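You operate a simulated robot arm through the tools that you are given. There is no shell and no other tool. Be economical: measure what you need, move in short steps, check, and stop when the job is done.

You are at the controls of a simulated two-armed robot. One attempt, no reset.

TASK
Take the yellow volt meter and leave it on top of the blue mirror shell. Fetch the teal tread gauge and set it on the green spill pad. Take the pink sanding pad and leave it on the window side strip. Fetch the cream hand brush and set it on the top of the tester base. Take the red bracket file and leave it on top of the spare lens. Take the brown wire brush and put it on the service bench step. Take the pink mallet and leave it on the padded stand's top. Any order will do. Set down upright: yellow volt meter, teal tread gauge, pink sanding pad, red bracket file, pink mallet.

The check looks at the end state, three seconds after you hand in, the way a careful person would. Anything else that was tipped, shoved, dropped, spilled or broken makes it a failure.

THE ROBOT
Two 6-joint arms with two-finger parallel grippers on one trunk, on a base that drives. Base frame: it is fixed to the floor where the robot stands at the start and does not move with it; the origin is under the middle of the robot, x ahead of it, y to its left, z up. Lengths are in cm, angles in degrees, forces in N, time in s.
The left shoulder is at the start at [5, 17, 123.8], the right one opposite. Each reaches about 109.2 cm from its shoulder. Places, roughly: blue mirror shell (13x8x12 cm) [80, -80, 90]; brown wire brush (8x4x8 cm) [-390, 460, 40]; cream hand brush (9x5x8 cm) [210, 240, 80]; green spill pad (11x9x2 cm) [60, -170, 90]; padded stand [-630, -300, 80]; pink mallet (5x5x13 cm) [-800, -280, 80]; pink sanding pad [200, 225, 75]; red bracket file (9x4x7 cm) [210, 300, 80]; service bench step [-380, 640, 90]; spare lens (10x18x7 cm) [220, 230, 80]; teal tread gauge [100, -225, 100]; top of the tester base [-70, 230, 50]; window side strip (72x15 cm) [-246, 250, 38]; yellow volt meter [50, -25, 100]. Payload 1.57 kg a hand.
Tool frame (each hand has its own): the origin (TCP) lies between the finger pads and is the grasp point; the fingertips stand 3 cm ahead of it; z points along the fingers, y is the line along which they close. The gripper opens to 8 cm. The fingers are 1.7 cm wide and 1.2 cm thick; the gripper's body (4 by 8.2 cm) begins 8 cm behind the TCP.
Orientation is that of the tool frame in the base frame, as a unit quaternion [x, y, z, w]. With the fingers straight down and closing along the base's y, the tool's x points along the base's -x, its y along +y and its z along -z.

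THE INTERFACE
- The arms move only by the tool play_rows. It takes "left_targets", "right_targets" or both (then of equal length, played together; a hand with none holds still); each is text: rows parted by semicolons, each of 7 numbers parted by spaces: the shift along the base's x, y, z in cm, then the turn, a rotation vector about the base's x, y, z in degrees, then the opening, from 0 (shut) to 1 (fully open). In form: x y z ax ay az fingers; .... A call has 1 to 12 rows; each row shifts and turns the commanded pose from where the row before left it. Rows are played at 5 a second. More than 5 cm and 8.6 degrees between two rows, or a gripper value outside its range, and nothing of the call is played. Where a pose cannot be reached the arm comes as near as it can. A force on the tool above 40 N (or 10 N above the force at the start of the call, whichever is more), or a blocked arm, ends the call early, and 0.2 s more pass. The fingers move at their own pace (about 7.2 cm/s each) and stop on an object; they squeeze with about 22 N. The grip force told is the motor's: it shows also when the fingers shut on nothing. Time passes only in rows, and 0.2 s behind the last, so rows that do not move let the fingers close. The reply holds the time, the measured pose of the TCP, the force on the tool along the base axes, the opening and the grip force, in the units named above and with some noise, with the torque about the TCP (base axes, N m) and any sound that the robot's microphone picked up.
- Cameras (640 x 400 px; columns grow to the right, rows downward): "scene" is now at [3.88, -4.19, 181.42]; the picture's right is [-0.53, -0.85, 0.00], its down [-0.61, 0.38, -0.70] and it looks along [0.59, -0.37, -0.72] (base axes); focal length 286 px, centre (320, 200). "left" rides on the left gripper at [7.2, 0.7, -12.2] in its tool frame; the picture's right is [-0.09, 1.00, 0.00], its down [-0.84, -0.08, -0.54] and it looks along [-0.54, -0.05, 0.84] (tool axes); focal length 238 px, centre (320, 200). "right" rides on the right gripper at [7.2, -0.6, -12.2] in its tool frame; the picture's right is [0.09, 1.00, 0.00], its down [-0.84, 0.08, -0.54] and it looks along [-0.54, 0.05, 0.84] (tool axes); focal length 238 px, centre (320, 200). There is no depth. A picture from a camera that has moved, and an enlarged one, comes with that camera's place and axes in the base frame and with its lens. The place of the scene camera against the robot may be out by one fixed shift of up to 1.2 cm in any direction.
- capture(camera): a new picture of that camera. The clock stands still meanwhile.
- slide_trunk(by): slides the trunk up (or, below 0, down) by that many cm; the arms and the scene camera ride with it, the base frame stays. It gives what a move gives, with no picture.
- steer(legs): drives the robot by 1 to 6 legs, each [ahead, left, turn to the left] in cm, cm and degrees, along the robot's own axes; the way and the turn of a leg run together, so that a leg with both is an arc; at most 150 cm and 180 degrees a leg. The arms and the cameras ride along, it lands a little off, and it stops where it bumps. It gives what a move gives.
- pan_tilt(pan, tilt): turns the head with the scene camera to pan (to the left, within 86 degrees either way) and tilt (down, from -29 to 69), counted from straight ahead of the robot. It gives what a move gives.
- zoom(camera, box): a new picture of the part [left, top, right, bottom] of that camera's present view, enlarged. The clock stands still meanwhile.
- hand_in(): hands the job in; it is judged then, once.

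Go step by step. Nothing tells you exact positions but the pictures and the camera data: compare them with the known pose of the tool, close in by small moves and look again before you grip or let go. The budget is 207 turns and 194 pictures, counting those below and the enlarged ones. Unless the task says otherwise, let go and move clear before handing in, and close with one line.

The tools are called as name(argument=value, ...) on one line, values as JSON. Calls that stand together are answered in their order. play_rows: Moves the arms, as the interface text tells. Its arguments: {"type":"object","properties":{"left_targets":{"type":"string"},"right_targets":{"type":"string"}},"required":[]} The other tools are called the same way: slide_trunk (by) slides the trunk up or down; steer (legs) drives the base; pan_tilt (pan, tilt) turns the head that bears the scene camera; capture (camera) takes a picture; zoom (camera, box) takes an enlarged picture of a part of a camera's view; hand_in () hands the job in.

At the start:

```text
time: 0.0
left_eef_pos: [75.38, -9.43, 112.71]
left_tcp_rot: [0.0, 1.0, 0.0, 0.0]
left_contact_force: [-0.3, -0.3, 0.3]
left_moment: [0.0, 0.02, 0.01]
left_width: 8.0
left_grasp_force: 0.2
right_eef_pos: [50.92, -53.52, 112.69]
right_tcp_rot: [0.0, 1.0, -0.001, 0.0]
right_contact_force: [-0.1, -0.3, 0.0]
right_moment: [-0.04, 0.01, 0.02]
right_width: 7.98
right_grasp_force: 0.1
trunk travel left (down, up): [-85.3, 11.7]
robot x, y, heading: [0.05, 0.09, 0.2]
head pan, tilt: [-32.1, 45.8]
```

scene: 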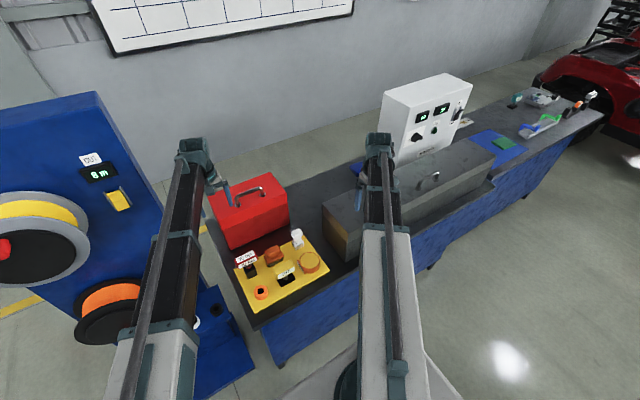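
right: 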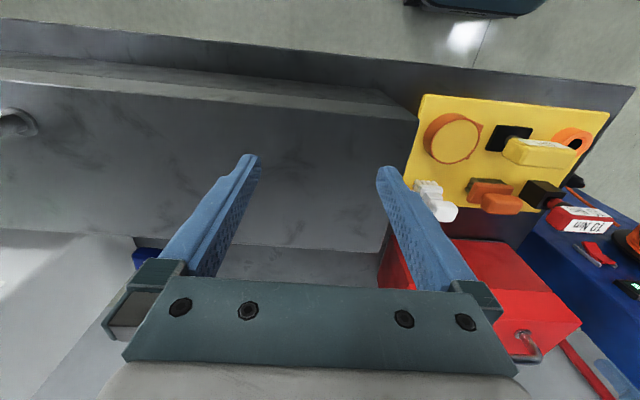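
left: 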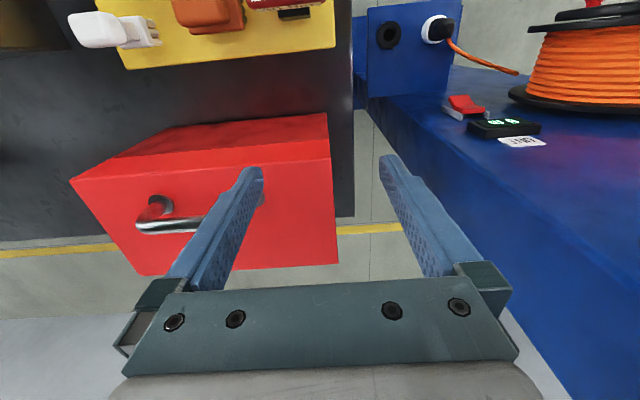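

I see a bench with a yellow board carrying several small items near [50,-25]; the volt meter should be there. I'll look closer first.

zoom(camera="scene", box=[200, 160, 360, 320])

zoom(camera="scene", box=[340, 60, 620, 220])

zoom(camera="right", box=[380, 80, 640, 242])

```text
2.50 times, centred on (280, 240) of scene
camera zoom: at [3.88, -4.19, 181.42], right [-0.53, -0.85, 0.0], down [-0.61, 0.38, -0.7], along [0.59, -0.37, -0.72], focal length 714 px, centre (420, 100)
```

zoom: 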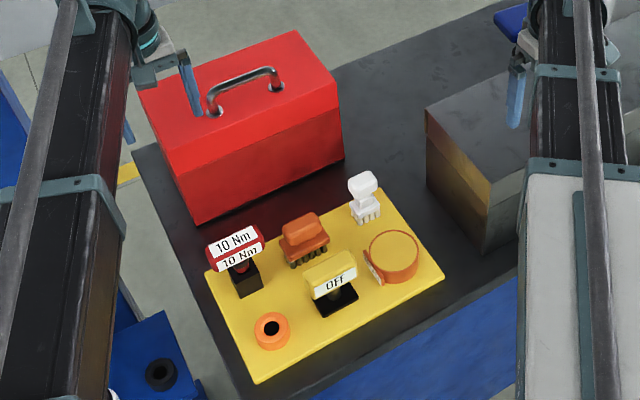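

```text
2.29 times, centred on (480, 140) of scene
camera zoom: at [3.88, -4.19, 181.42], right [-0.53, -0.85, 0.0], down [-0.61, 0.38, -0.7], along [0.59, -0.37, -0.72], focal length 653 px, centre (-46, 337)
```

zoom: 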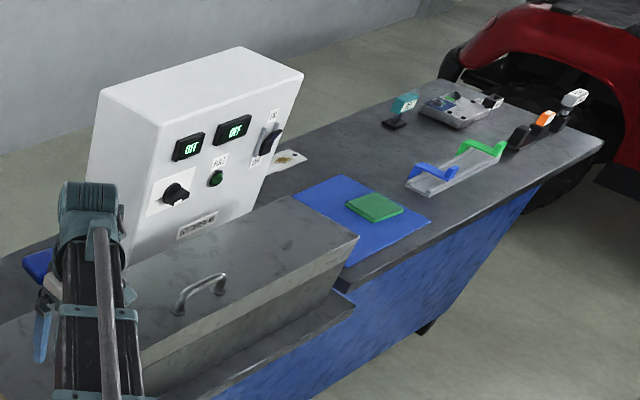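

```text
2.46 times, centred on (510, 161) of right
camera zoom: at [43.66, -54.15, 124.9], right [-0.09, 1.0, 0.0], down [0.84, 0.08, 0.54], along [0.54, 0.05, -0.84], focal length 587 px, centre (-148, 296)
```

zoom: 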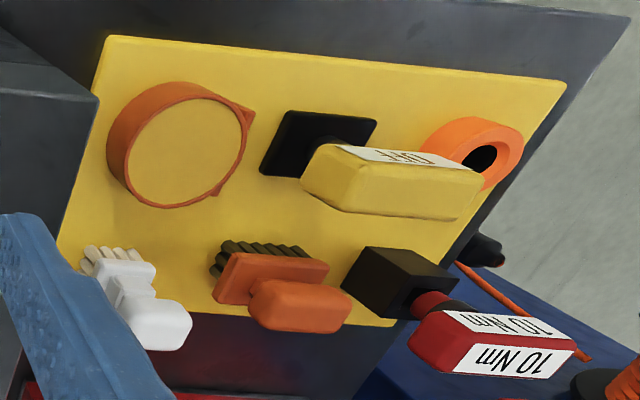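

The volt meter (yellow head on a black base, next to the orange brush) is at about [54,-21], its head around z 93. I'll move the left arm out of the way and bring the right hand above it, turned 90°.

play_rows(left_targets="-2.5 2.5 1.5 0 0 0 1;-2.5 2.5 1.5 0 0 0 1;-2.5 2.5 1.5 0 0 0 1;-2.5 2.5 1.5 0 0 0 1;-2.5 2.5 1.5 0 0 0 1;-2.5 2.5 1.5 0 0 0 1;-2.5 2.5 1.5 0 0 0 1;-2.5 2.5 1.5 0 0 0 1;-2.5 2.5 1.5 0 0 0 1;-2.5 2.5 1.5 0 0 0 1;-2.5 2.5 1.5 0 0 0 1", right_targets="0 0 0 0 0 8.2 1;0 0 0 0 0 8.2 1;0 0 0 0 0 8.2 1;0 4 0 0 0 8.2 1;0 4 0 0 0 8.2 1;0 4 0 0 0 8.2 1;0.5 4 0 0 0 8.2 1;0.5 4 0 0 0 8.2 1;0.5 4 0 0 0 8.2 1;0.5 4 0 0 0 8.2 1;1 4 0 0 0 8.2 1")

pan_tilt(pan=-40, tilt=45)

capture(camera="right")

capture(camera="scene")

```text
time: 2.4
left_eef_pos: [48.01, 18.2, 112.84]
left_tcp_rot: [-0.001, 1.0, 0.0, 0.0]
left_contact_force: [0.1, 1.3, 0.9]
left_moment: [0.0, 0.0, 0.01]
left_width: 8.0
left_grasp_force: 0.0
left hand out of reach, approached as far as the arm can: row 1, 2, 3, 4, 5, 6, 7, 8, 9, 10, 11
right_eef_pos: [53.94, -21.45, 112.79]
right_tcp_rot: [0.709, -0.705, 0.0, 0.0]
right_contact_force: [0.2, 0.3, -0.1]
right_moment: [-0.04, -0.02, 0.02]
right_width: 8.0
right_grasp_force: 0.1
trunk travel left (down, up): [-85.3, 11.7]
robot x, y, heading: [0.28, 0.15, -0.1]
head pan, tilt: [-32.1, 45.8]
```

```text
time: 3.1
left_eef_pos: [48.0, 18.13, 112.88]
left_tcp_rot: [0.0, 1.0, 0.001, 0.0]
left_contact_force: [0.7, -0.2, -0.2]
left_moment: [0.02, 0.02, 0.02]
left_width: 8.01
left_grasp_force: 0.1
right_eef_pos: [53.99, -21.54, 112.86]
right_tcp_rot: [0.708, -0.706, 0.0, 0.001]
right_contact_force: [-0.7, -0.5, -0.1]
right_moment: [-0.02, 0.03, 0.02]
right_width: 8.0
right_grasp_force: 0.1
trunk travel left (down, up): [-85.3, 11.7]
robot x, y, heading: [0.27, 0.38, -0.2]
head pan, tilt: [-40.0, 45.0]
```

```text
187 pictures are left
camera right: at [54.48, -28.73, 124.91], right [-1.0, -0.09, 0.0], down [-0.08, 0.84, 0.54], along [-0.05, 0.54, -0.84], focal length 238 px, centre (320, 200)
```

right: 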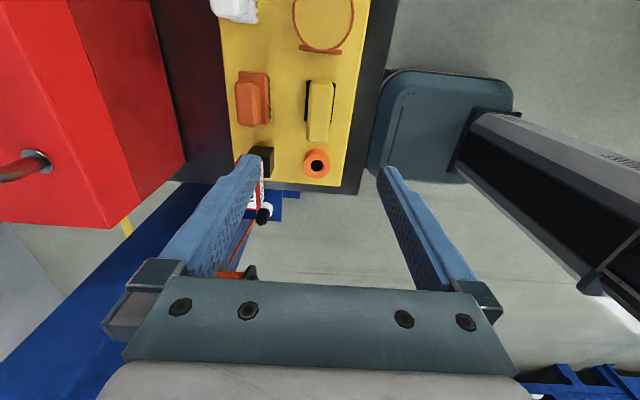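

```text
186 pictures are left
camera scene: at [3.27, -5.1, 181.54], right [-0.64, -0.77, 0.0], down [-0.54, 0.45, -0.71], along [0.54, -0.45, -0.71], focal length 286 px, centre (320, 200)
```

scene: 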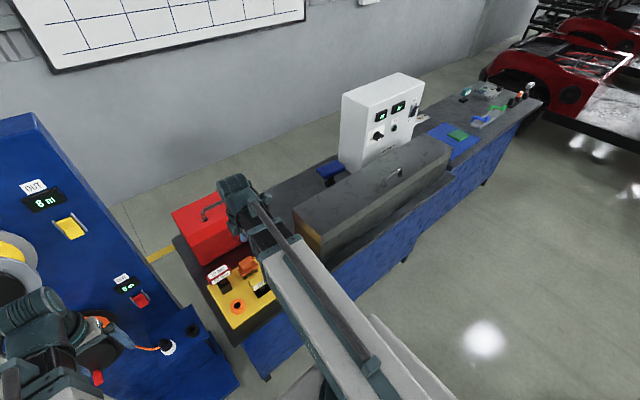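

The hand is nearly centred over the meter's head (x≈53.9, y≈-21.8). I'll descend most of the way and look again.

play_rows(right_targets="0 0 -4 0 0 0 0.85;0 0 -4 0 0 0 0.85;0 0 -3 0 0 0 0.85")

capture(camera="right")

zoom(camera="scene", box=[180, 160, 360, 320])

```text
time: 3.9
left_eef_pos: [47.93, 18.17, 112.77]
left_tcp_rot: [0.0, 1.0, 0.0, 0.0]
left_contact_force: [-0.9, 1.1, 0.3]
left_moment: [0.02, 0.02, -0.03]
left_width: 8.0
left_grasp_force: 0.1
right_eef_pos: [53.92, -21.52, 112.87]
right_tcp_rot: [0.708, -0.706, 0.001, 0.0]
right_contact_force: [0.5, -1.1, 0.0]
right_moment: [0.01, -0.01, 0.0]
right_width: 6.8
right_grasp_force: 0.0
right hand out of reach, approached as far as the arm can: row 1, 2, 3
trunk travel left (down, up): [-85.3, 11.7]
robot x, y, heading: [-0.0, -0.1, -0.1]
head pan, tilt: [-40.0, 45.0]
```

```text
185 pictures are left
camera right: at [54.49, -28.72, 124.9], right [-1.0, -0.1, 0.0], down [-0.08, 0.84, 0.54], along [-0.05, 0.54, -0.84], focal length 238 px, centre (320, 200)
```

right: 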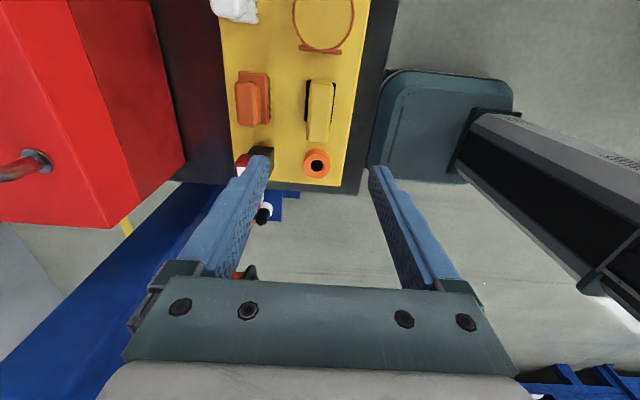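

```text
2.50 times, centred on (270, 240) of scene
camera zoom: at [3.27, -5.12, 181.54], right [-0.64, -0.77, 0.0], down [-0.54, 0.45, -0.71], along [0.54, -0.45, -0.71], focal length 714 px, centre (445, 100)
```

zoom: 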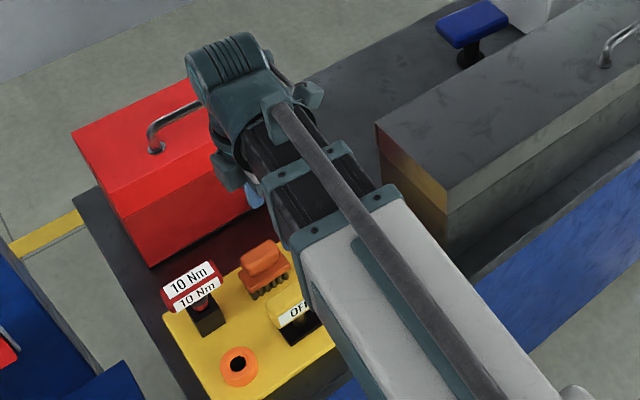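

The arms only move in the horizontal plane when pointing down, so height comes from the trunk. Before lowering I check what is below the left hand.

pan_tilt(pan=20, tilt=50)

capture(camera="scene")

capture(camera="left")

```text
time: 5.2
left_eef_pos: [47.97, 18.14, 112.82]
left_tcp_rot: [0.0, 1.0, 0.0, 0.0]
left_contact_force: [-0.6, 0.3, 0.5]
left_moment: [-0.01, 0.0, -0.01]
left_width: 7.99
left_grasp_force: 0.1
right_eef_pos: [53.95, -21.54, 112.75]
right_tcp_rot: [0.708, -0.706, -0.001, 0.0]
right_contact_force: [0.7, -0.1, -0.4]
right_moment: [0.0, 0.0, -0.01]
right_width: 6.82
right_grasp_force: 0.1
trunk travel left (down, up): [-85.3, 11.7]
robot x, y, heading: [0.25, -0.11, -0.1]
head pan, tilt: [20.0, 50.0]
```

```text
183 pictures are left
camera scene: at [4.28, 2.73, 180.84], right [0.34, -0.94, 0.0], down [-0.72, -0.26, -0.64], along [0.6, 0.22, -0.77], focal length 286 px, centre (320, 200)
```

scene: 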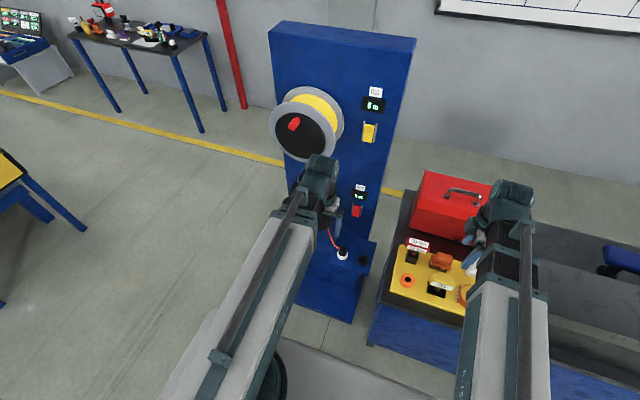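

```text
182 pictures are left
camera left: at [40.79, 18.75, 125.02], right [0.09, 1.0, 0.0], down [0.84, -0.08, 0.54], along [0.54, -0.05, -0.84], focal length 238 px, centre (320, 200)
```

left: 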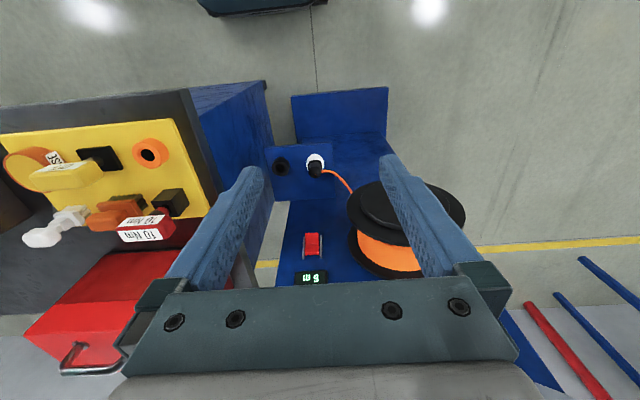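

I'll swing the left hand clear of the reel machine, over open floor to the left.

play_rows(left_targets="-3 3 0 0 0 0 1;-3 3 0 0 0 0 1;-3 3 0 0 0 0 1;-3 3 0 0 0 0 1;-1 4.5 0 0 0 0 1;0 4.5 0 0 0 0 1;0 4.5 0 0 0 0 1;0 4.5 0 0 0 0 1;0 4.5 0 0 0 0 1;0 4.5 0 0 0 0 1")

slide_trunk(by=-11)

capture(camera="right")

```text
time: 7.4
left_eef_pos: [42.06, 59.27, 112.86]
left_tcp_rot: [0.0, 1.0, 0.0, 0.0]
left_contact_force: [0.5, -0.4, 0.0]
left_moment: [-0.01, -0.01, 0.0]
left_width: 7.98
left_grasp_force: 0.2
left hand out of reach, approached as far as the arm can: row 1, 2, 3, 4
right_eef_pos: [53.84, -21.55, 112.77]
right_tcp_rot: [0.708, -0.706, 0.0, 0.0]
right_contact_force: [0.5, 0.2, -0.3]
right_moment: [-0.02, -0.02, -0.01]
right_width: 6.81
right_grasp_force: 0.0
trunk travel left (down, up): [-85.3, 11.7]
robot x, y, heading: [0.0, -0.26, -0.2]
head pan, tilt: [20.0, 50.0]
```

```text
time: 8.8
left_eef_pos: [42.05, 59.14, 101.95]
left_tcp_rot: [0.0, 1.0, 0.001, 0.0]
left_contact_force: [0.9, -0.1, 0.6]
left_moment: [0.03, 0.02, 0.01]
left_width: 7.99
left_grasp_force: 0.0
right_eef_pos: [53.96, -21.59, 101.87]
right_tcp_rot: [0.708, -0.706, 0.001, -0.001]
right_contact_force: [-0.5, 0.2, 0.1]
right_moment: [0.02, -0.02, -0.02]
right_width: 6.79
right_grasp_force: 0.1
trunk travel left (down, up): [-74.3, 22.7]
robot x, y, heading: [0.09, -0.3, -0.0]
head pan, tilt: [20.0, 50.0]
```

```text
181 pictures are left
camera right: at [54.48, -28.72, 113.91], right [-1.0, -0.1, 0.0], down [-0.08, 0.84, 0.54], along [-0.05, 0.54, -0.84], focal length 238 px, centre (320, 200)
```

right: 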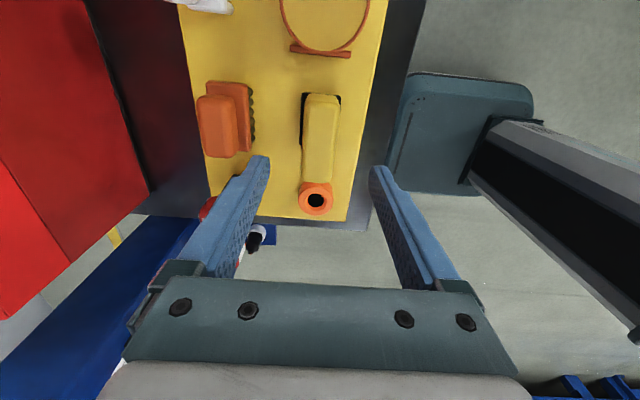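

Still well centred. I descend to gripping height and close.

slide_trunk(by=-5)

capture(camera="right")

```text
time: 9.7
left_eef_pos: [41.97, 59.12, 96.75]
left_tcp_rot: [0.0, 1.0, 0.0, 0.0]
left_contact_force: [-0.2, 0.4, -0.2]
left_moment: [-0.02, 0.03, 0.02]
left_width: 8.0
left_grasp_force: 0.1
right_eef_pos: [53.88, -21.63, 96.8]
right_tcp_rot: [0.708, -0.706, 0.0, 0.0]
right_contact_force: [-0.2, -0.2, 0.4]
right_moment: [-0.03, 0.0, 0.03]
right_width: 6.8
right_grasp_force: 0.0
trunk travel left (down, up): [-69.3, 27.7]
robot x, y, heading: [-0.06, -0.27, -0.1]
head pan, tilt: [20.0, 50.0]
```

```text
180 pictures are left
camera right: at [54.48, -28.72, 108.91], right [-1.0, -0.1, 0.0], down [-0.08, 0.84, 0.54], along [-0.05, 0.54, -0.84], focal length 238 px, centre (320, 200)
```

right: 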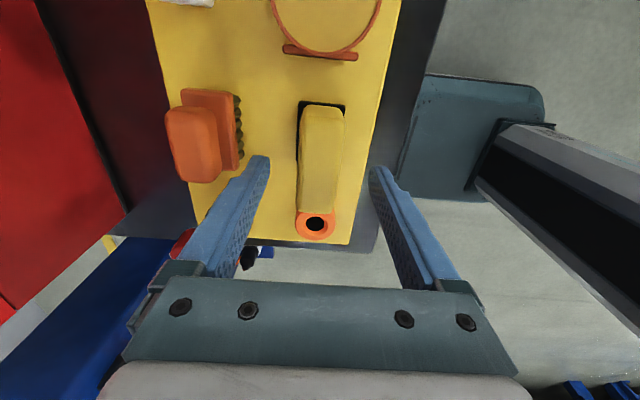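

slide_trunk(by=-4)

play_rows(right_targets="0 0 0 0 0 0 0;0 0 0 0 0 0 0;0 0 0 0 0 0 0;0 0 0 0 0 0 0;0 0 0 0 0 0 0")

capture(camera="right")

```text
time: 10.6
left_eef_pos: [42.0, 59.12, 92.78]
left_tcp_rot: [0.0, 1.0, 0.0, 0.0]
left_contact_force: [-0.1, 0.9, 0.6]
left_moment: [0.04, 0.0, -0.05]
left_width: 7.98
left_grasp_force: 0.1
right_eef_pos: [53.85, -21.53, 92.76]
right_tcp_rot: [0.708, -0.706, 0.0, 0.0]
right_contact_force: [-0.1, -0.2, -0.2]
right_moment: [0.04, 0.06, 0.0]
right_width: 6.82
right_grasp_force: 0.0
trunk travel left (down, up): [-65.3, 31.7]
robot x, y, heading: [0.29, -0.1, 0.1]
head pan, tilt: [20.0, 50.0]
```

```text
time: 11.8
left_eef_pos: [41.95, 59.2, 92.78]
left_tcp_rot: [0.0, 1.0, -0.001, -0.001]
left_contact_force: [0.0, 0.0, 0.1]
left_moment: [-0.02, 0.01, 0.02]
left_width: 8.0
left_grasp_force: 0.0
right_eef_pos: [54.0, -21.55, 92.87]
right_tcp_rot: [0.708, -0.706, 0.001, 0.0]
right_contact_force: [1.7, -0.2, 3.4]
right_moment: [0.05, -0.05, -0.06]
right_width: 2.97
right_grasp_force: 22.5
trunk travel left (down, up): [-65.3, 31.7]
robot x, y, heading: [0.06, -0.03, -0.0]
head pan, tilt: [20.0, 50.0]
```

```text
179 pictures are left
camera right: at [54.5, -28.71, 104.91], right [-1.0, -0.1, 0.0], down [-0.08, 0.84, 0.54], along [-0.05, 0.54, -0.84], focal length 238 px, centre (320, 200)
```

right: 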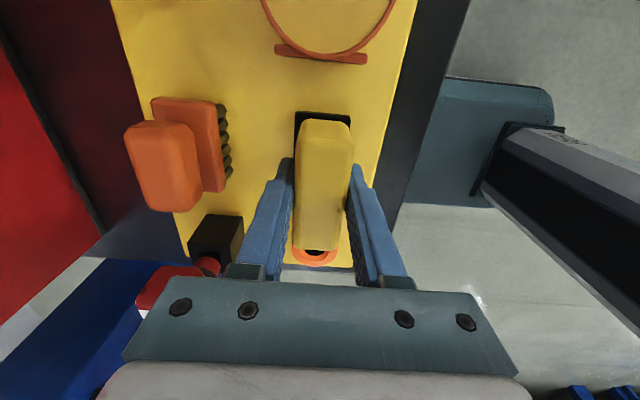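

Gripped at width 2.97. I lift it and look at the mirror shell.

slide_trunk(by=24)

pan_tilt(pan=-45, tilt=42)

capture(camera="right")

zoom(camera="scene", box=[220, 80, 460, 240])

```text
time: 14.3
left_eef_pos: [41.91, 59.18, 116.75]
left_tcp_rot: [-0.001, 1.0, 0.001, 0.0]
left_contact_force: [-0.3, -0.4, 0.4]
left_moment: [0.0, 0.02, -0.01]
left_width: 8.0
left_grasp_force: 0.1
right_eef_pos: [53.95, -21.66, 116.69]
right_tcp_rot: [0.708, -0.706, 0.0, 0.0]
right_contact_force: [0.6, 0.4, -2.9]
right_moment: [-0.02, -0.01, -0.01]
right_width: 2.99
right_grasp_force: 22.1
trunk travel left (down, up): [-89.3, 7.7]
robot x, y, heading: [-0.27, -0.04, -0.0]
head pan, tilt: [20.0, 50.0]
```

```text
time: 15.6
left_eef_pos: [41.93, 59.15, 116.69]
left_tcp_rot: [0.0, 1.0, 0.0, 0.0]
left_contact_force: [0.0, -0.4, -0.2]
left_moment: [-0.01, -0.01, 0.05]
left_width: 8.03
left_grasp_force: 0.0
right_eef_pos: [53.95, -21.64, 116.8]
right_tcp_rot: [0.708, -0.706, 0.0, 0.0]
right_contact_force: [0.5, -0.4, -2.5]
right_moment: [0.01, 0.01, -0.02]
right_width: 2.98
right_grasp_force: 21.8
trunk travel left (down, up): [-89.3, 7.7]
robot x, y, heading: [-0.03, 0.04, 0.2]
head pan, tilt: [-45.0, 42.0]
```

```text
178 pictures are left
camera right: at [54.51, -28.72, 128.89], right [-1.0, -0.1, 0.0], down [-0.08, 0.84, 0.54], along [-0.05, 0.54, -0.84], focal length 238 px, centre (320, 200)
```

right: 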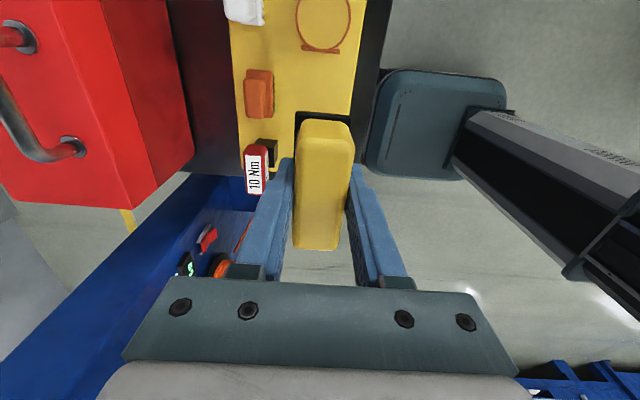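

```text
2.50 times, centred on (340, 160) of scene
camera zoom: at [2.98, -5.81, 185.97], right [-0.71, -0.71, 0.0], down [-0.47, 0.47, -0.74], along [0.53, -0.53, -0.67], focal length 714 px, centre (270, 300)
```

zoom: 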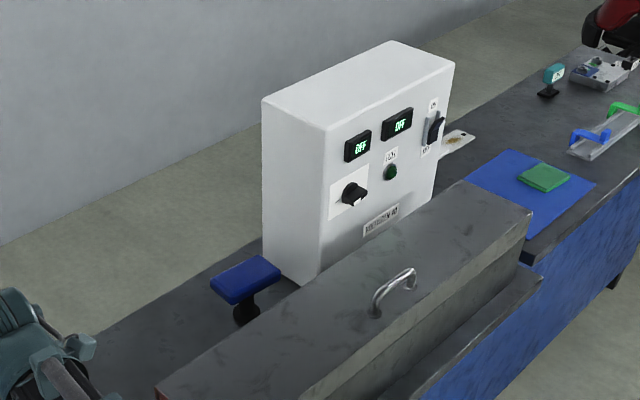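

The mirror shell is a blue flat top on a stand at about [82.5,-78.5], top near z 96. I raise the trunk fully and carry the meter over the grey box to it.

slide_trunk(by=7.5)

play_rows(right_targets="2.2 -4.4 0 0 0 0 0;2.2 -4.4 0 0 0 0 0;2.2 -4.4 0 0 0 0 0;2.2 -4.4 0 0 0 0 0;2.2 -4.4 0 0 0 0 0;2.2 -4.4 0 0 0 0 0;2.2 -4.4 0 0 0 0 0;2.2 -4.4 0 0 0 0 0;2.2 -4.4 0 0 0 0 0;2.2 -4.4 0 0 0 0 0;2.2 -4.4 0 0 0 0 0;2.2 -4.4 0 0 0 0 0")

capture(camera="right")

zoom(camera="scene", box=[220, 80, 460, 240])

```text
time: 16.7
left_eef_pos: [42.05, 59.2, 124.24]
left_tcp_rot: [0.0, 1.0, 0.001, -0.001]
left_contact_force: [-0.9, -0.1, 0.2]
left_moment: [0.04, -0.02, 0.0]
left_width: 7.99
left_grasp_force: 0.0
right_eef_pos: [53.82, -21.52, 124.27]
right_tcp_rot: [0.708, -0.706, 0.0, 0.001]
right_contact_force: [-0.2, -0.2, -3.8]
right_moment: [-0.01, -0.03, -0.02]
right_width: 2.97
right_grasp_force: 22.5
trunk travel left (down, up): [-96.8, 0.2]
robot x, y, heading: [-0.06, -0.02, 0.0]
head pan, tilt: [-45.0, 42.0]
```

```text
time: 19.3
left_eef_pos: [42.06, 59.07, 124.35]
left_tcp_rot: [0.0, 1.0, 0.0, 0.0]
left_contact_force: [0.7, 0.1, -0.4]
left_moment: [-0.04, 0.01, 0.03]
left_width: 8.01
left_grasp_force: 0.0
right_eef_pos: [74.72, -69.55, 124.37]
right_tcp_rot: [0.709, -0.706, 0.0, 0.0]
right_contact_force: [0.0, -0.1, -3.1]
right_moment: [0.01, 0.02, -0.01]
right_width: 2.97
right_grasp_force: 22.1
right hand out of reach, approached as far as the arm can: row 11, 12
trunk travel left (down, up): [-96.8, 0.2]
robot x, y, heading: [-0.02, 0.25, -0.2]
head pan, tilt: [-45.0, 42.0]
```

```text
176 pictures are left
camera right: at [75.34, -76.6, 136.36], right [-1.0, -0.1, 0.0], down [-0.08, 0.84, 0.54], along [-0.05, 0.54, -0.84], focal length 238 px, centre (320, 200)
```

right: 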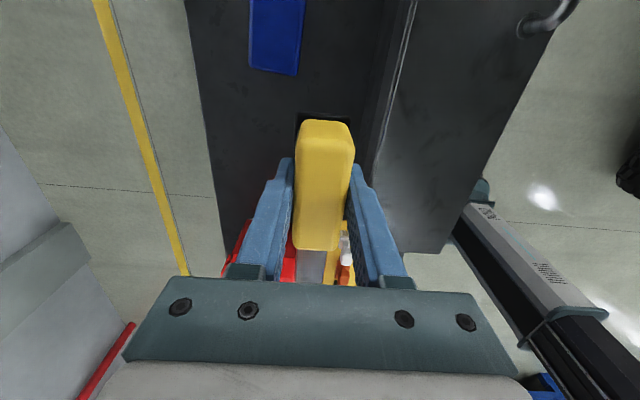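

```text
2.50 times, centred on (340, 160) of scene
camera zoom: at [3.02, -5.87, 193.46], right [-0.71, -0.71, 0.0], down [-0.47, 0.47, -0.74], along [0.53, -0.53, -0.67], focal length 714 px, centre (270, 300)
```

zoom: 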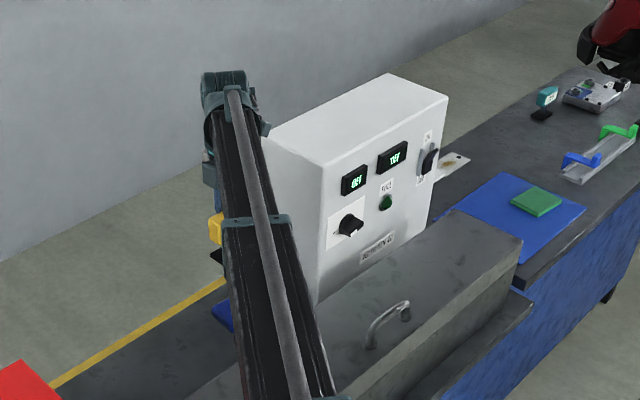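

The arm's reach ends about 10 cm short. I'll pull the hand back, drive the robot 22 cm to the right, then extend again.

play_rows(right_targets="0 4.5 0 0 0 0 0;0 4.5 0 0 0 0 0;0 4.5 0 0 0 0 0;0 4.5 0 0 0 0 0;0 4.5 0 0 0 0 0")

steer(legs=[[0, -22, 0]])

capture(camera="right")

capture(camera="scene")

```text
time: 20.5
left_eef_pos: [42.0, 59.22, 124.27]
left_tcp_rot: [0.0, 1.0, 0.0, 0.0]
left_contact_force: [0.7, 0.7, 0.2]
left_moment: [-0.02, 0.0, 0.01]
left_width: 8.01
left_grasp_force: 0.0
right_eef_pos: [74.84, -46.89, 124.32]
right_tcp_rot: [0.708, -0.707, 0.0, 0.0]
right_contact_force: [0.1, -0.2, -3.2]
right_moment: [-0.03, 0.02, 0.0]
right_width: 2.97
right_grasp_force: 22.0
trunk travel left (down, up): [-96.8, 0.2]
robot x, y, heading: [0.27, -0.03, -0.0]
head pan, tilt: [-45.0, 42.0]
```

```text
time: 22.2
left_eef_pos: [41.98, 36.84, 124.34]
left_tcp_rot: [-0.001, 1.0, 0.002, 0.0]
left_contact_force: [0.3, -0.8, -0.3]
left_moment: [0.05, -0.05, -0.01]
left_width: 7.98
left_grasp_force: 0.1
right_eef_pos: [74.94, -69.32, 124.22]
right_tcp_rot: [0.708, -0.706, -0.001, -0.001]
right_contact_force: [-0.6, -0.5, -2.4]
right_moment: [0.02, -0.02, 0.02]
right_width: 2.99
right_grasp_force: 22.2
trunk travel left (down, up): [-96.8, 0.2]
robot x, y, heading: [-0.25, -22.09, 0.1]
head pan, tilt: [-45.0, 42.0]
```

```text
174 pictures are left
camera right: at [75.54, -76.39, 136.33], right [-1.0, -0.1, 0.0], down [-0.08, 0.84, 0.54], along [-0.05, 0.54, -0.84], focal length 238 px, centre (320, 200)
```

right: 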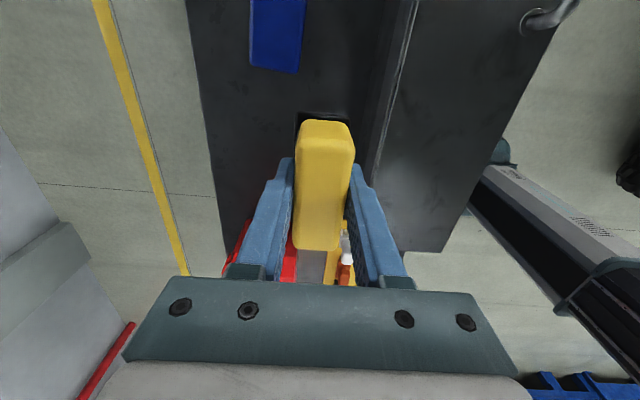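

```text
173 pictures are left
camera scene: at [2.99, -28.13, 193.46], right [-0.71, -0.71, 0.0], down [-0.47, 0.47, -0.74], along [0.53, -0.52, -0.67], focal length 286 px, centre (320, 200)
```

scene: 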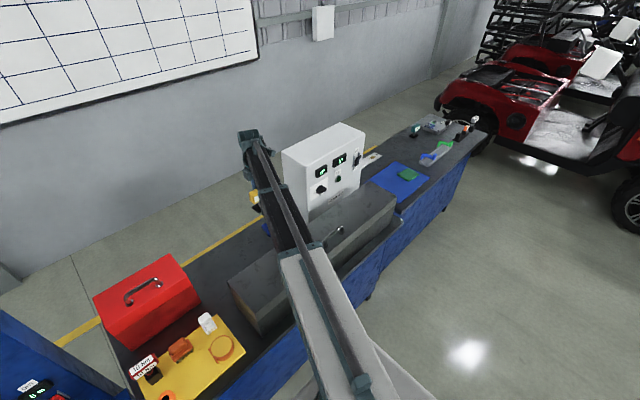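

play_rows(right_targets="2.5 -3.2 0 0 0 0 0;2.5 -3.2 0 0 0 0 0;2.4 -3.2 0 0 0 0 0;0 0 0 0 0 0 0")

pan_tilt(pan=-35, tilt=42)

capture(camera="right")

zoom(camera="scene", box=[200, 80, 440, 240])

```text
time: 23.2
left_eef_pos: [41.93, 37.05, 124.33]
left_tcp_rot: [0.0, 1.0, 0.0, 0.0]
left_contact_force: [0.0, 0.8, -0.3]
left_moment: [-0.02, 0.02, 0.01]
left_width: 8.0
left_grasp_force: 0.2
right_eef_pos: [82.29, -78.73, 124.28]
right_tcp_rot: [0.709, -0.706, 0.0, -0.001]
right_contact_force: [-0.5, 0.2, -2.7]
right_moment: [-0.03, -0.01, -0.03]
right_width: 2.99
right_grasp_force: 21.6
trunk travel left (down, up): [-96.8, 0.2]
robot x, y, heading: [-0.23, -22.37, -0.2]
head pan, tilt: [-45.0, 42.0]
```

```text
time: 23.9
left_eef_pos: [42.0, 37.02, 124.33]
left_tcp_rot: [0.0, 1.0, 0.0, 0.0]
left_contact_force: [-0.2, 0.2, 0.1]
left_moment: [0.01, 0.0, 0.0]
left_width: 8.02
left_grasp_force: 0.0
right_eef_pos: [82.49, -78.81, 124.23]
right_tcp_rot: [0.708, -0.706, 0.0, 0.0]
right_contact_force: [-0.2, -0.3, -2.8]
right_moment: [-0.03, -0.02, 0.0]
right_width: 2.96
right_grasp_force: 21.7
trunk travel left (down, up): [-96.8, 0.2]
robot x, y, heading: [0.03, -22.09, 0.2]
head pan, tilt: [-35.0, 42.0]
```

```text
172 pictures are left
camera right: at [83.07, -85.87, 136.36], right [-1.0, -0.1, 0.0], down [-0.08, 0.84, 0.54], along [-0.05, 0.54, -0.84], focal length 238 px, centre (320, 200)
```

right: 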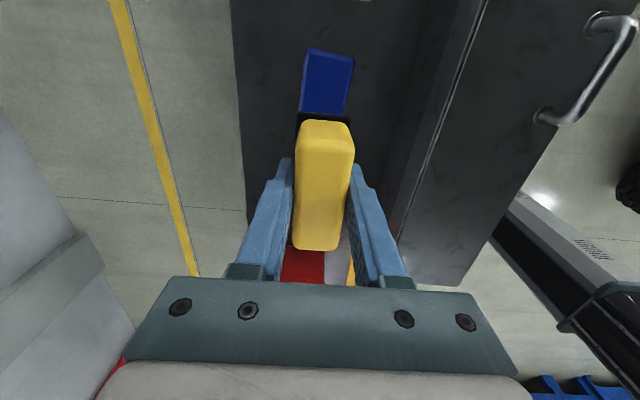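

```text
2.50 times, centred on (320, 160) of scene
camera zoom: at [3.94, -26.87, 193.46], right [-0.57, -0.82, 0.0], down [-0.55, 0.38, -0.74], along [0.61, -0.43, -0.67], focal length 714 px, centre (320, 300)
```

zoom: 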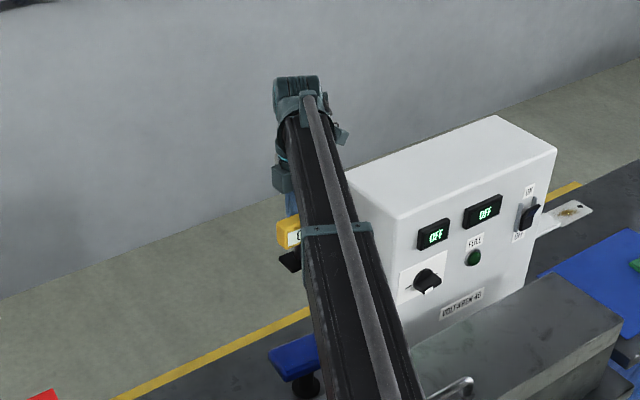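

The shell centre works out to about [82,-79], z 96, right under the meter. I descend.

slide_trunk(by=-16)

capture(camera="right")

zoom(camera="scene", box=[220, 80, 400, 200])

```text
time: 25.8
left_eef_pos: [41.94, 37.09, 108.32]
left_tcp_rot: [0.0, 1.0, 0.0, 0.001]
left_contact_force: [0.2, -0.2, 0.0]
left_moment: [0.0, 0.01, -0.01]
left_width: 8.01
left_grasp_force: 0.0
right_eef_pos: [82.53, -78.81, 108.3]
right_tcp_rot: [0.708, -0.706, 0.0, 0.0]
right_contact_force: [0.4, 0.3, -2.6]
right_moment: [0.03, 0.05, -0.02]
right_width: 2.96
right_grasp_force: 22.2
trunk travel left (down, up): [-80.8, 16.2]
robot x, y, heading: [0.23, -22.36, 0.1]
head pan, tilt: [-35.0, 42.0]
```

```text
170 pictures are left
camera right: at [83.04, -85.86, 120.38], right [-1.0, -0.1, 0.0], down [-0.08, 0.84, 0.54], along [-0.05, 0.54, -0.84], focal length 238 px, centre (320, 200)
```

right: 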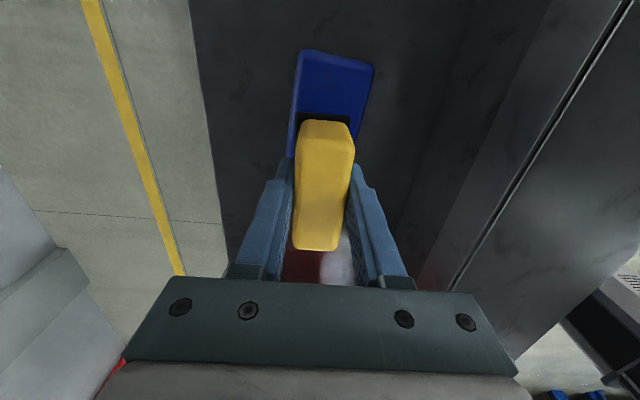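

```text
3.33 times, centred on (310, 140) of scene
camera zoom: at [3.91, -26.84, 177.47], right [-0.57, -0.82, 0.0], down [-0.55, 0.38, -0.74], along [0.61, -0.43, -0.67], focal length 952 px, centre (353, 400)
```

zoom: 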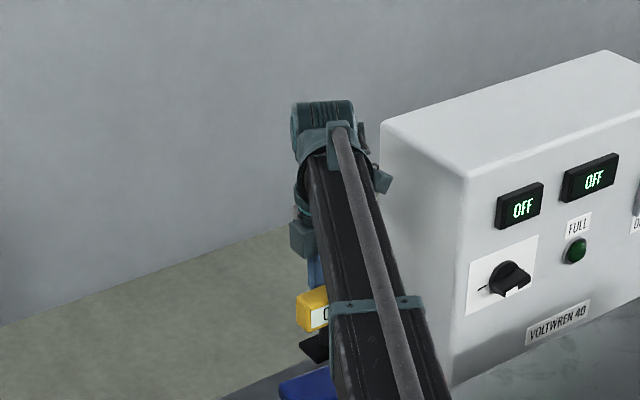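

slide_trunk(by=-3)

slide_trunk(by=-0.6)

zoom(camera="scene", box=[260, 120, 380, 200])

```text
time: 26.5
left_eef_pos: [41.96, 36.97, 105.3]
left_tcp_rot: [0.0, 1.0, 0.0, -0.001]
left_contact_force: [0.9, 0.1, 0.6]
left_moment: [0.03, 0.03, -0.01]
left_width: 8.04
left_grasp_force: 0.0
right_eef_pos: [82.54, -78.75, 105.34]
right_tcp_rot: [0.708, -0.706, 0.0, 0.0]
right_contact_force: [-0.2, 0.6, -2.7]
right_moment: [-0.01, 0.04, 0.02]
right_width: 3.03
right_grasp_force: 21.8
trunk travel left (down, up): [-77.8, 19.2]
robot x, y, heading: [-0.12, -22.17, -0.2]
head pan, tilt: [-35.0, 42.0]
```

```text
time: 27.1
left_eef_pos: [41.93, 37.03, 104.7]
left_tcp_rot: [0.0, 1.0, 0.0, 0.0]
left_contact_force: [-0.6, 0.4, -1.1]
left_moment: [-0.02, 0.02, 0.01]
left_width: 8.02
left_grasp_force: 0.0
right_eef_pos: [82.4, -78.71, 104.64]
right_tcp_rot: [0.708, -0.706, 0.001, 0.0]
right_contact_force: [0.9, -0.9, -3.5]
right_moment: [0.01, 0.01, 0.0]
right_width: 2.99
right_grasp_force: 21.4
trunk travel left (down, up): [-77.2, 19.8]
robot x, y, heading: [-0.35, -21.9, -0.1]
head pan, tilt: [-35.0, 42.0]
```

```text
5.00 times, centred on (320, 160) of scene
camera zoom: at [3.91, -26.84, 173.86], right [-0.57, -0.82, 0.0], down [-0.55, 0.38, -0.74], along [0.61, -0.43, -0.67], focal length 1428 px, centre (320, 400)
```

zoom: 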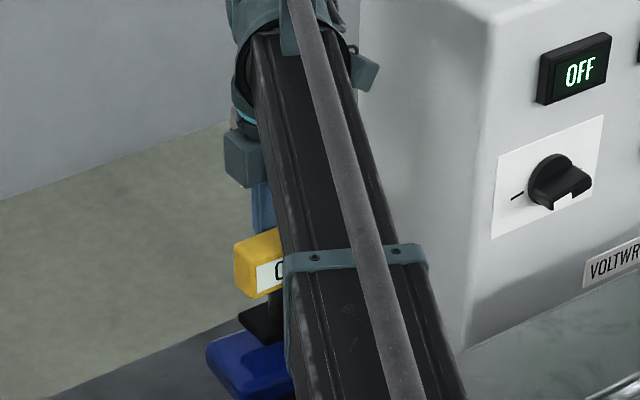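

Almost touching; I go down in half-centimetre steps until contact shows.

slide_trunk(by=-0.5)

slide_trunk(by=-0.4)

zoom(camera="scene", box=[260, 120, 380, 200])

```text
time: 27.6
left_eef_pos: [42.03, 37.04, 104.19]
left_tcp_rot: [0.0, 1.0, 0.0, 0.0]
left_contact_force: [0.1, 0.5, 0.1]
left_moment: [0.0, -0.01, 0.02]
left_width: 8.0
left_grasp_force: 0.1
right_eef_pos: [82.43, -78.74, 104.14]
right_tcp_rot: [0.708, -0.706, -0.001, 0.0]
right_contact_force: [0.2, -0.6, -3.6]
right_moment: [-0.03, 0.0, 0.03]
right_width: 2.99
right_grasp_force: 22.3
trunk travel left (down, up): [-76.7, 20.3]
robot x, y, heading: [-0.13, -22.22, 0.2]
head pan, tilt: [-35.0, 42.0]
```

```text
time: 28.1
left_eef_pos: [42.0, 37.1, 103.81]
left_tcp_rot: [0.0, 1.0, 0.0, 0.0]
left_contact_force: [0.4, -0.2, -0.1]
left_moment: [0.02, 0.0, -0.01]
left_width: 7.99
left_grasp_force: 0.1
right_eef_pos: [82.55, -78.75, 103.74]
right_tcp_rot: [0.708, -0.706, 0.001, 0.0]
right_contact_force: [-0.1, 0.3, -3.2]
right_moment: [0.0, 0.0, -0.01]
right_width: 2.99
right_grasp_force: 22.5
trunk travel left (down, up): [-76.3, 20.7]
robot x, y, heading: [-0.03, -22.12, 0.1]
head pan, tilt: [-35.0, 42.0]
```

```text
5.00 times, centred on (320, 160) of scene
camera zoom: at [3.92, -26.84, 172.96], right [-0.57, -0.82, 0.0], down [-0.55, 0.38, -0.74], along [0.61, -0.43, -0.67], focal length 1428 px, centre (320, 400)
```

zoom: 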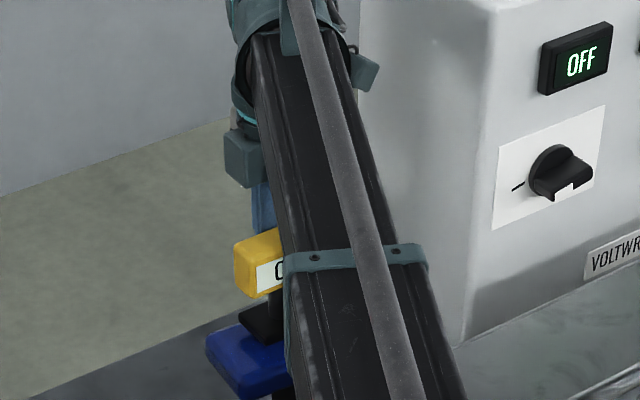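

slide_trunk(by=-0.4)

slide_trunk(by=-0.3)

zoom(camera="scene", box=[275, 155, 335, 195])

```text
time: 28.7
left_eef_pos: [42.07, 37.02, 103.43]
left_tcp_rot: [0.0, 1.0, 0.0, -0.001]
left_contact_force: [-0.3, 0.2, -0.7]
left_moment: [-0.01, -0.03, -0.01]
left_width: 8.0
left_grasp_force: 0.0
right_eef_pos: [82.47, -78.62, 103.37]
right_tcp_rot: [0.708, -0.706, 0.0, 0.001]
right_contact_force: [0.4, 0.7, -3.0]
right_moment: [-0.02, -0.01, 0.0]
right_width: 2.99
right_grasp_force: 21.8
trunk travel left (down, up): [-75.9, 21.1]
robot x, y, heading: [0.12, -21.93, -0.1]
head pan, tilt: [-35.0, 42.0]
```

```text
time: 29.2
left_eef_pos: [42.01, 36.98, 102.97]
left_tcp_rot: [0.0, 1.0, 0.0, -0.001]
left_contact_force: [-0.4, 0.6, 0.6]
left_moment: [0.01, 0.0, 0.0]
left_width: 7.98
left_grasp_force: 0.0
right_eef_pos: [82.39, -78.84, 103.05]
right_tcp_rot: [0.708, -0.706, 0.0, 0.0]
right_contact_force: [0.0, 1.1, -4.0]
right_moment: [0.02, 0.01, -0.02]
right_width: 2.97
right_grasp_force: 22.1
trunk travel left (down, up): [-75.6, 21.4]
robot x, y, heading: [-0.18, -21.77, 0.1]
head pan, tilt: [-35.0, 42.0]
```

```text
10.00 times, centred on (305, 175) of scene
camera zoom: at [3.92, -26.84, 172.26], right [-0.57, -0.82, 0.0], down [-0.55, 0.38, -0.74], along [0.61, -0.43, -0.67], focal length 2856 px, centre (470, 450)
```

zoom: 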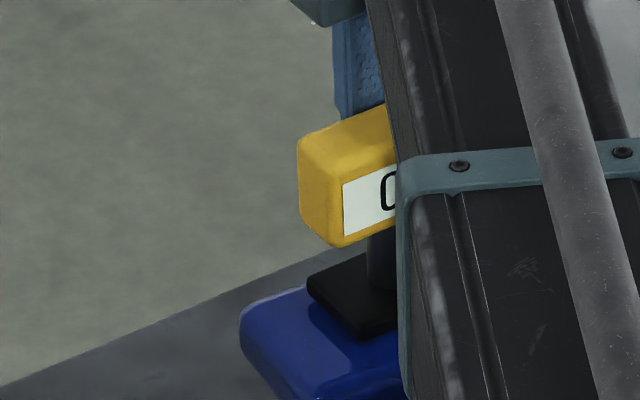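

slide_trunk(by=-0.3)

slide_trunk(by=-0.3)

zoom(camera="scene", box=[275, 155, 335, 195])

```text
time: 29.7
left_eef_pos: [42.08, 37.23, 102.83]
left_tcp_rot: [-0.001, 1.0, 0.0, 0.0]
left_contact_force: [0.1, -0.6, 0.6]
left_moment: [0.05, 0.0, 0.01]
left_width: 8.03
left_grasp_force: 0.0
right_eef_pos: [82.37, -78.8, 102.82]
right_tcp_rot: [0.708, -0.706, 0.0, 0.0]
right_contact_force: [0.4, -1.3, 1.5]
right_moment: [-0.05, 0.02, -0.02]
right_width: 2.97
right_grasp_force: 22.1
trunk travel left (down, up): [-75.3, 21.7]
robot x, y, heading: [-0.11, -22.16, 0.1]
head pan, tilt: [-35.0, 42.0]
```

```text
time: 30.2
left_eef_pos: [41.83, 37.12, 102.44]
left_tcp_rot: [0.0, 1.0, 0.0, 0.0]
left_contact_force: [-0.5, 0.5, 0.2]
left_moment: [-0.03, 0.01, 0.0]
left_width: 7.99
left_grasp_force: 0.1
right_eef_pos: [82.27, -78.65, 102.64]
right_tcp_rot: [0.709, -0.705, 0.0, 0.0]
right_contact_force: [3.6, -2.9, 17.1]
right_moment: [-0.09, -0.22, 0.05]
right_width: 3.0
right_grasp_force: 22.0
trunk travel left (down, up): [-75.0, 22.0]
robot x, y, heading: [-0.21, -22.31, -0.0]
head pan, tilt: [-35.0, 42.0]
```

```text
10.00 times, centred on (305, 175) of scene
camera zoom: at [3.73, -26.71, 171.69], right [-0.57, -0.82, 0.0], down [-0.55, 0.38, -0.74], along [0.61, -0.43, -0.67], focal length 2856 px, centre (470, 450)
```

zoom: 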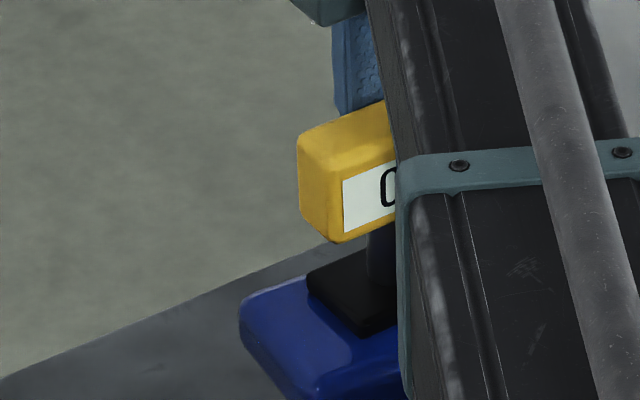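

Contact made. I ease back up a touch, release, and retreat upward.

slide_trunk(by=0.25)

play_rows(right_targets="0 0 0 0 0 0 0.4;0 0 0 0 0 0 0.75;0 0 0 0 0 0 0.75;0 0 0 0 0 0 0.75")

slide_trunk(by=21)

capture(camera="right")

zoom(camera="scene", box=[220, 100, 400, 220])

```text
time: 30.8
left_eef_pos: [41.95, 36.96, 102.61]
left_tcp_rot: [-0.001, 1.0, 0.0, 0.001]
left_contact_force: [-0.6, 1.0, -1.0]
left_moment: [0.01, 0.01, 0.04]
left_width: 7.99
left_grasp_force: 0.1
right_eef_pos: [82.34, -78.69, 102.71]
right_tcp_rot: [0.709, -0.706, 0.0, 0.0]
right_contact_force: [-0.2, 0.3, -2.4]
right_moment: [0.01, 0.04, -0.02]
right_width: 2.99
right_grasp_force: 22.4
trunk travel left (down, up): [-75.3, 21.7]
robot x, y, heading: [0.21, -22.19, 0.0]
head pan, tilt: [-35.0, 42.0]
```

```text
time: 31.8
left_eef_pos: [41.99, 37.09, 102.79]
left_tcp_rot: [0.0, 1.0, 0.0, 0.0]
left_contact_force: [-0.1, -1.0, 0.2]
left_moment: [0.0, -0.01, 0.01]
left_width: 8.0
left_grasp_force: 0.1
right_eef_pos: [82.54, -78.81, 102.73]
right_tcp_rot: [0.709, -0.705, 0.001, 0.001]
right_contact_force: [-0.5, -0.8, 0.0]
right_moment: [-0.03, 0.01, 0.0]
right_width: 6.0
right_grasp_force: 0.1
trunk travel left (down, up): [-75.3, 21.7]
robot x, y, heading: [-0.19, -22.17, 0.0]
head pan, tilt: [-35.0, 42.0]
```

```text
time: 34.0
left_eef_pos: [41.97, 36.95, 123.73]
left_tcp_rot: [0.0, 1.0, 0.0, -0.001]
left_contact_force: [0.2, -0.6, 0.2]
left_moment: [0.01, 0.0, 0.01]
left_width: 8.0
left_grasp_force: 0.1
right_eef_pos: [82.42, -78.74, 123.75]
right_tcp_rot: [0.708, -0.706, 0.0, -0.001]
right_contact_force: [-0.3, -0.2, 0.2]
right_moment: [0.01, -0.01, -0.01]
right_width: 6.0
right_grasp_force: 0.0
trunk travel left (down, up): [-96.3, 0.7]
robot x, y, heading: [-0.06, -22.28, 0.1]
head pan, tilt: [-35.0, 42.0]
```

```text
164 pictures are left
camera right: at [83.04, -85.84, 135.84], right [-1.0, -0.1, 0.0], down [-0.08, 0.84, 0.54], along [-0.05, 0.54, -0.84], focal length 238 px, centre (320, 200)
```

right: 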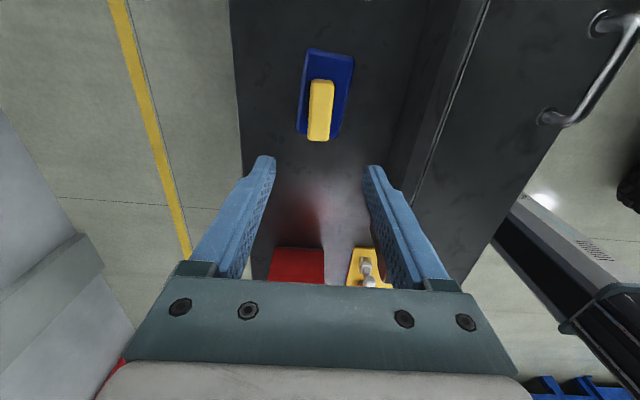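

```text
3.33 times, centred on (310, 160) of scene
camera zoom: at [3.91, -26.82, 192.91], right [-0.57, -0.82, 0.0], down [-0.55, 0.38, -0.74], along [0.61, -0.43, -0.67], focal length 952 px, centre (353, 333)
```

zoom: 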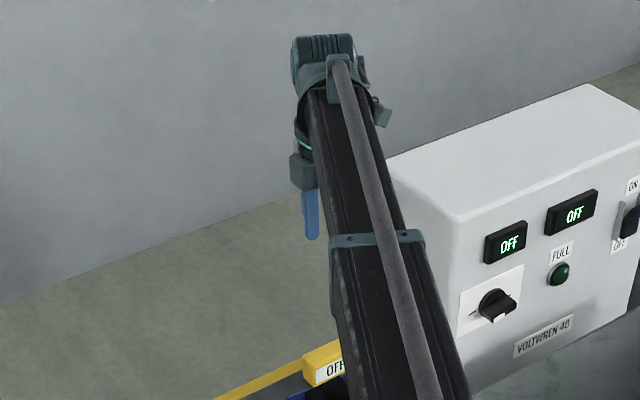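

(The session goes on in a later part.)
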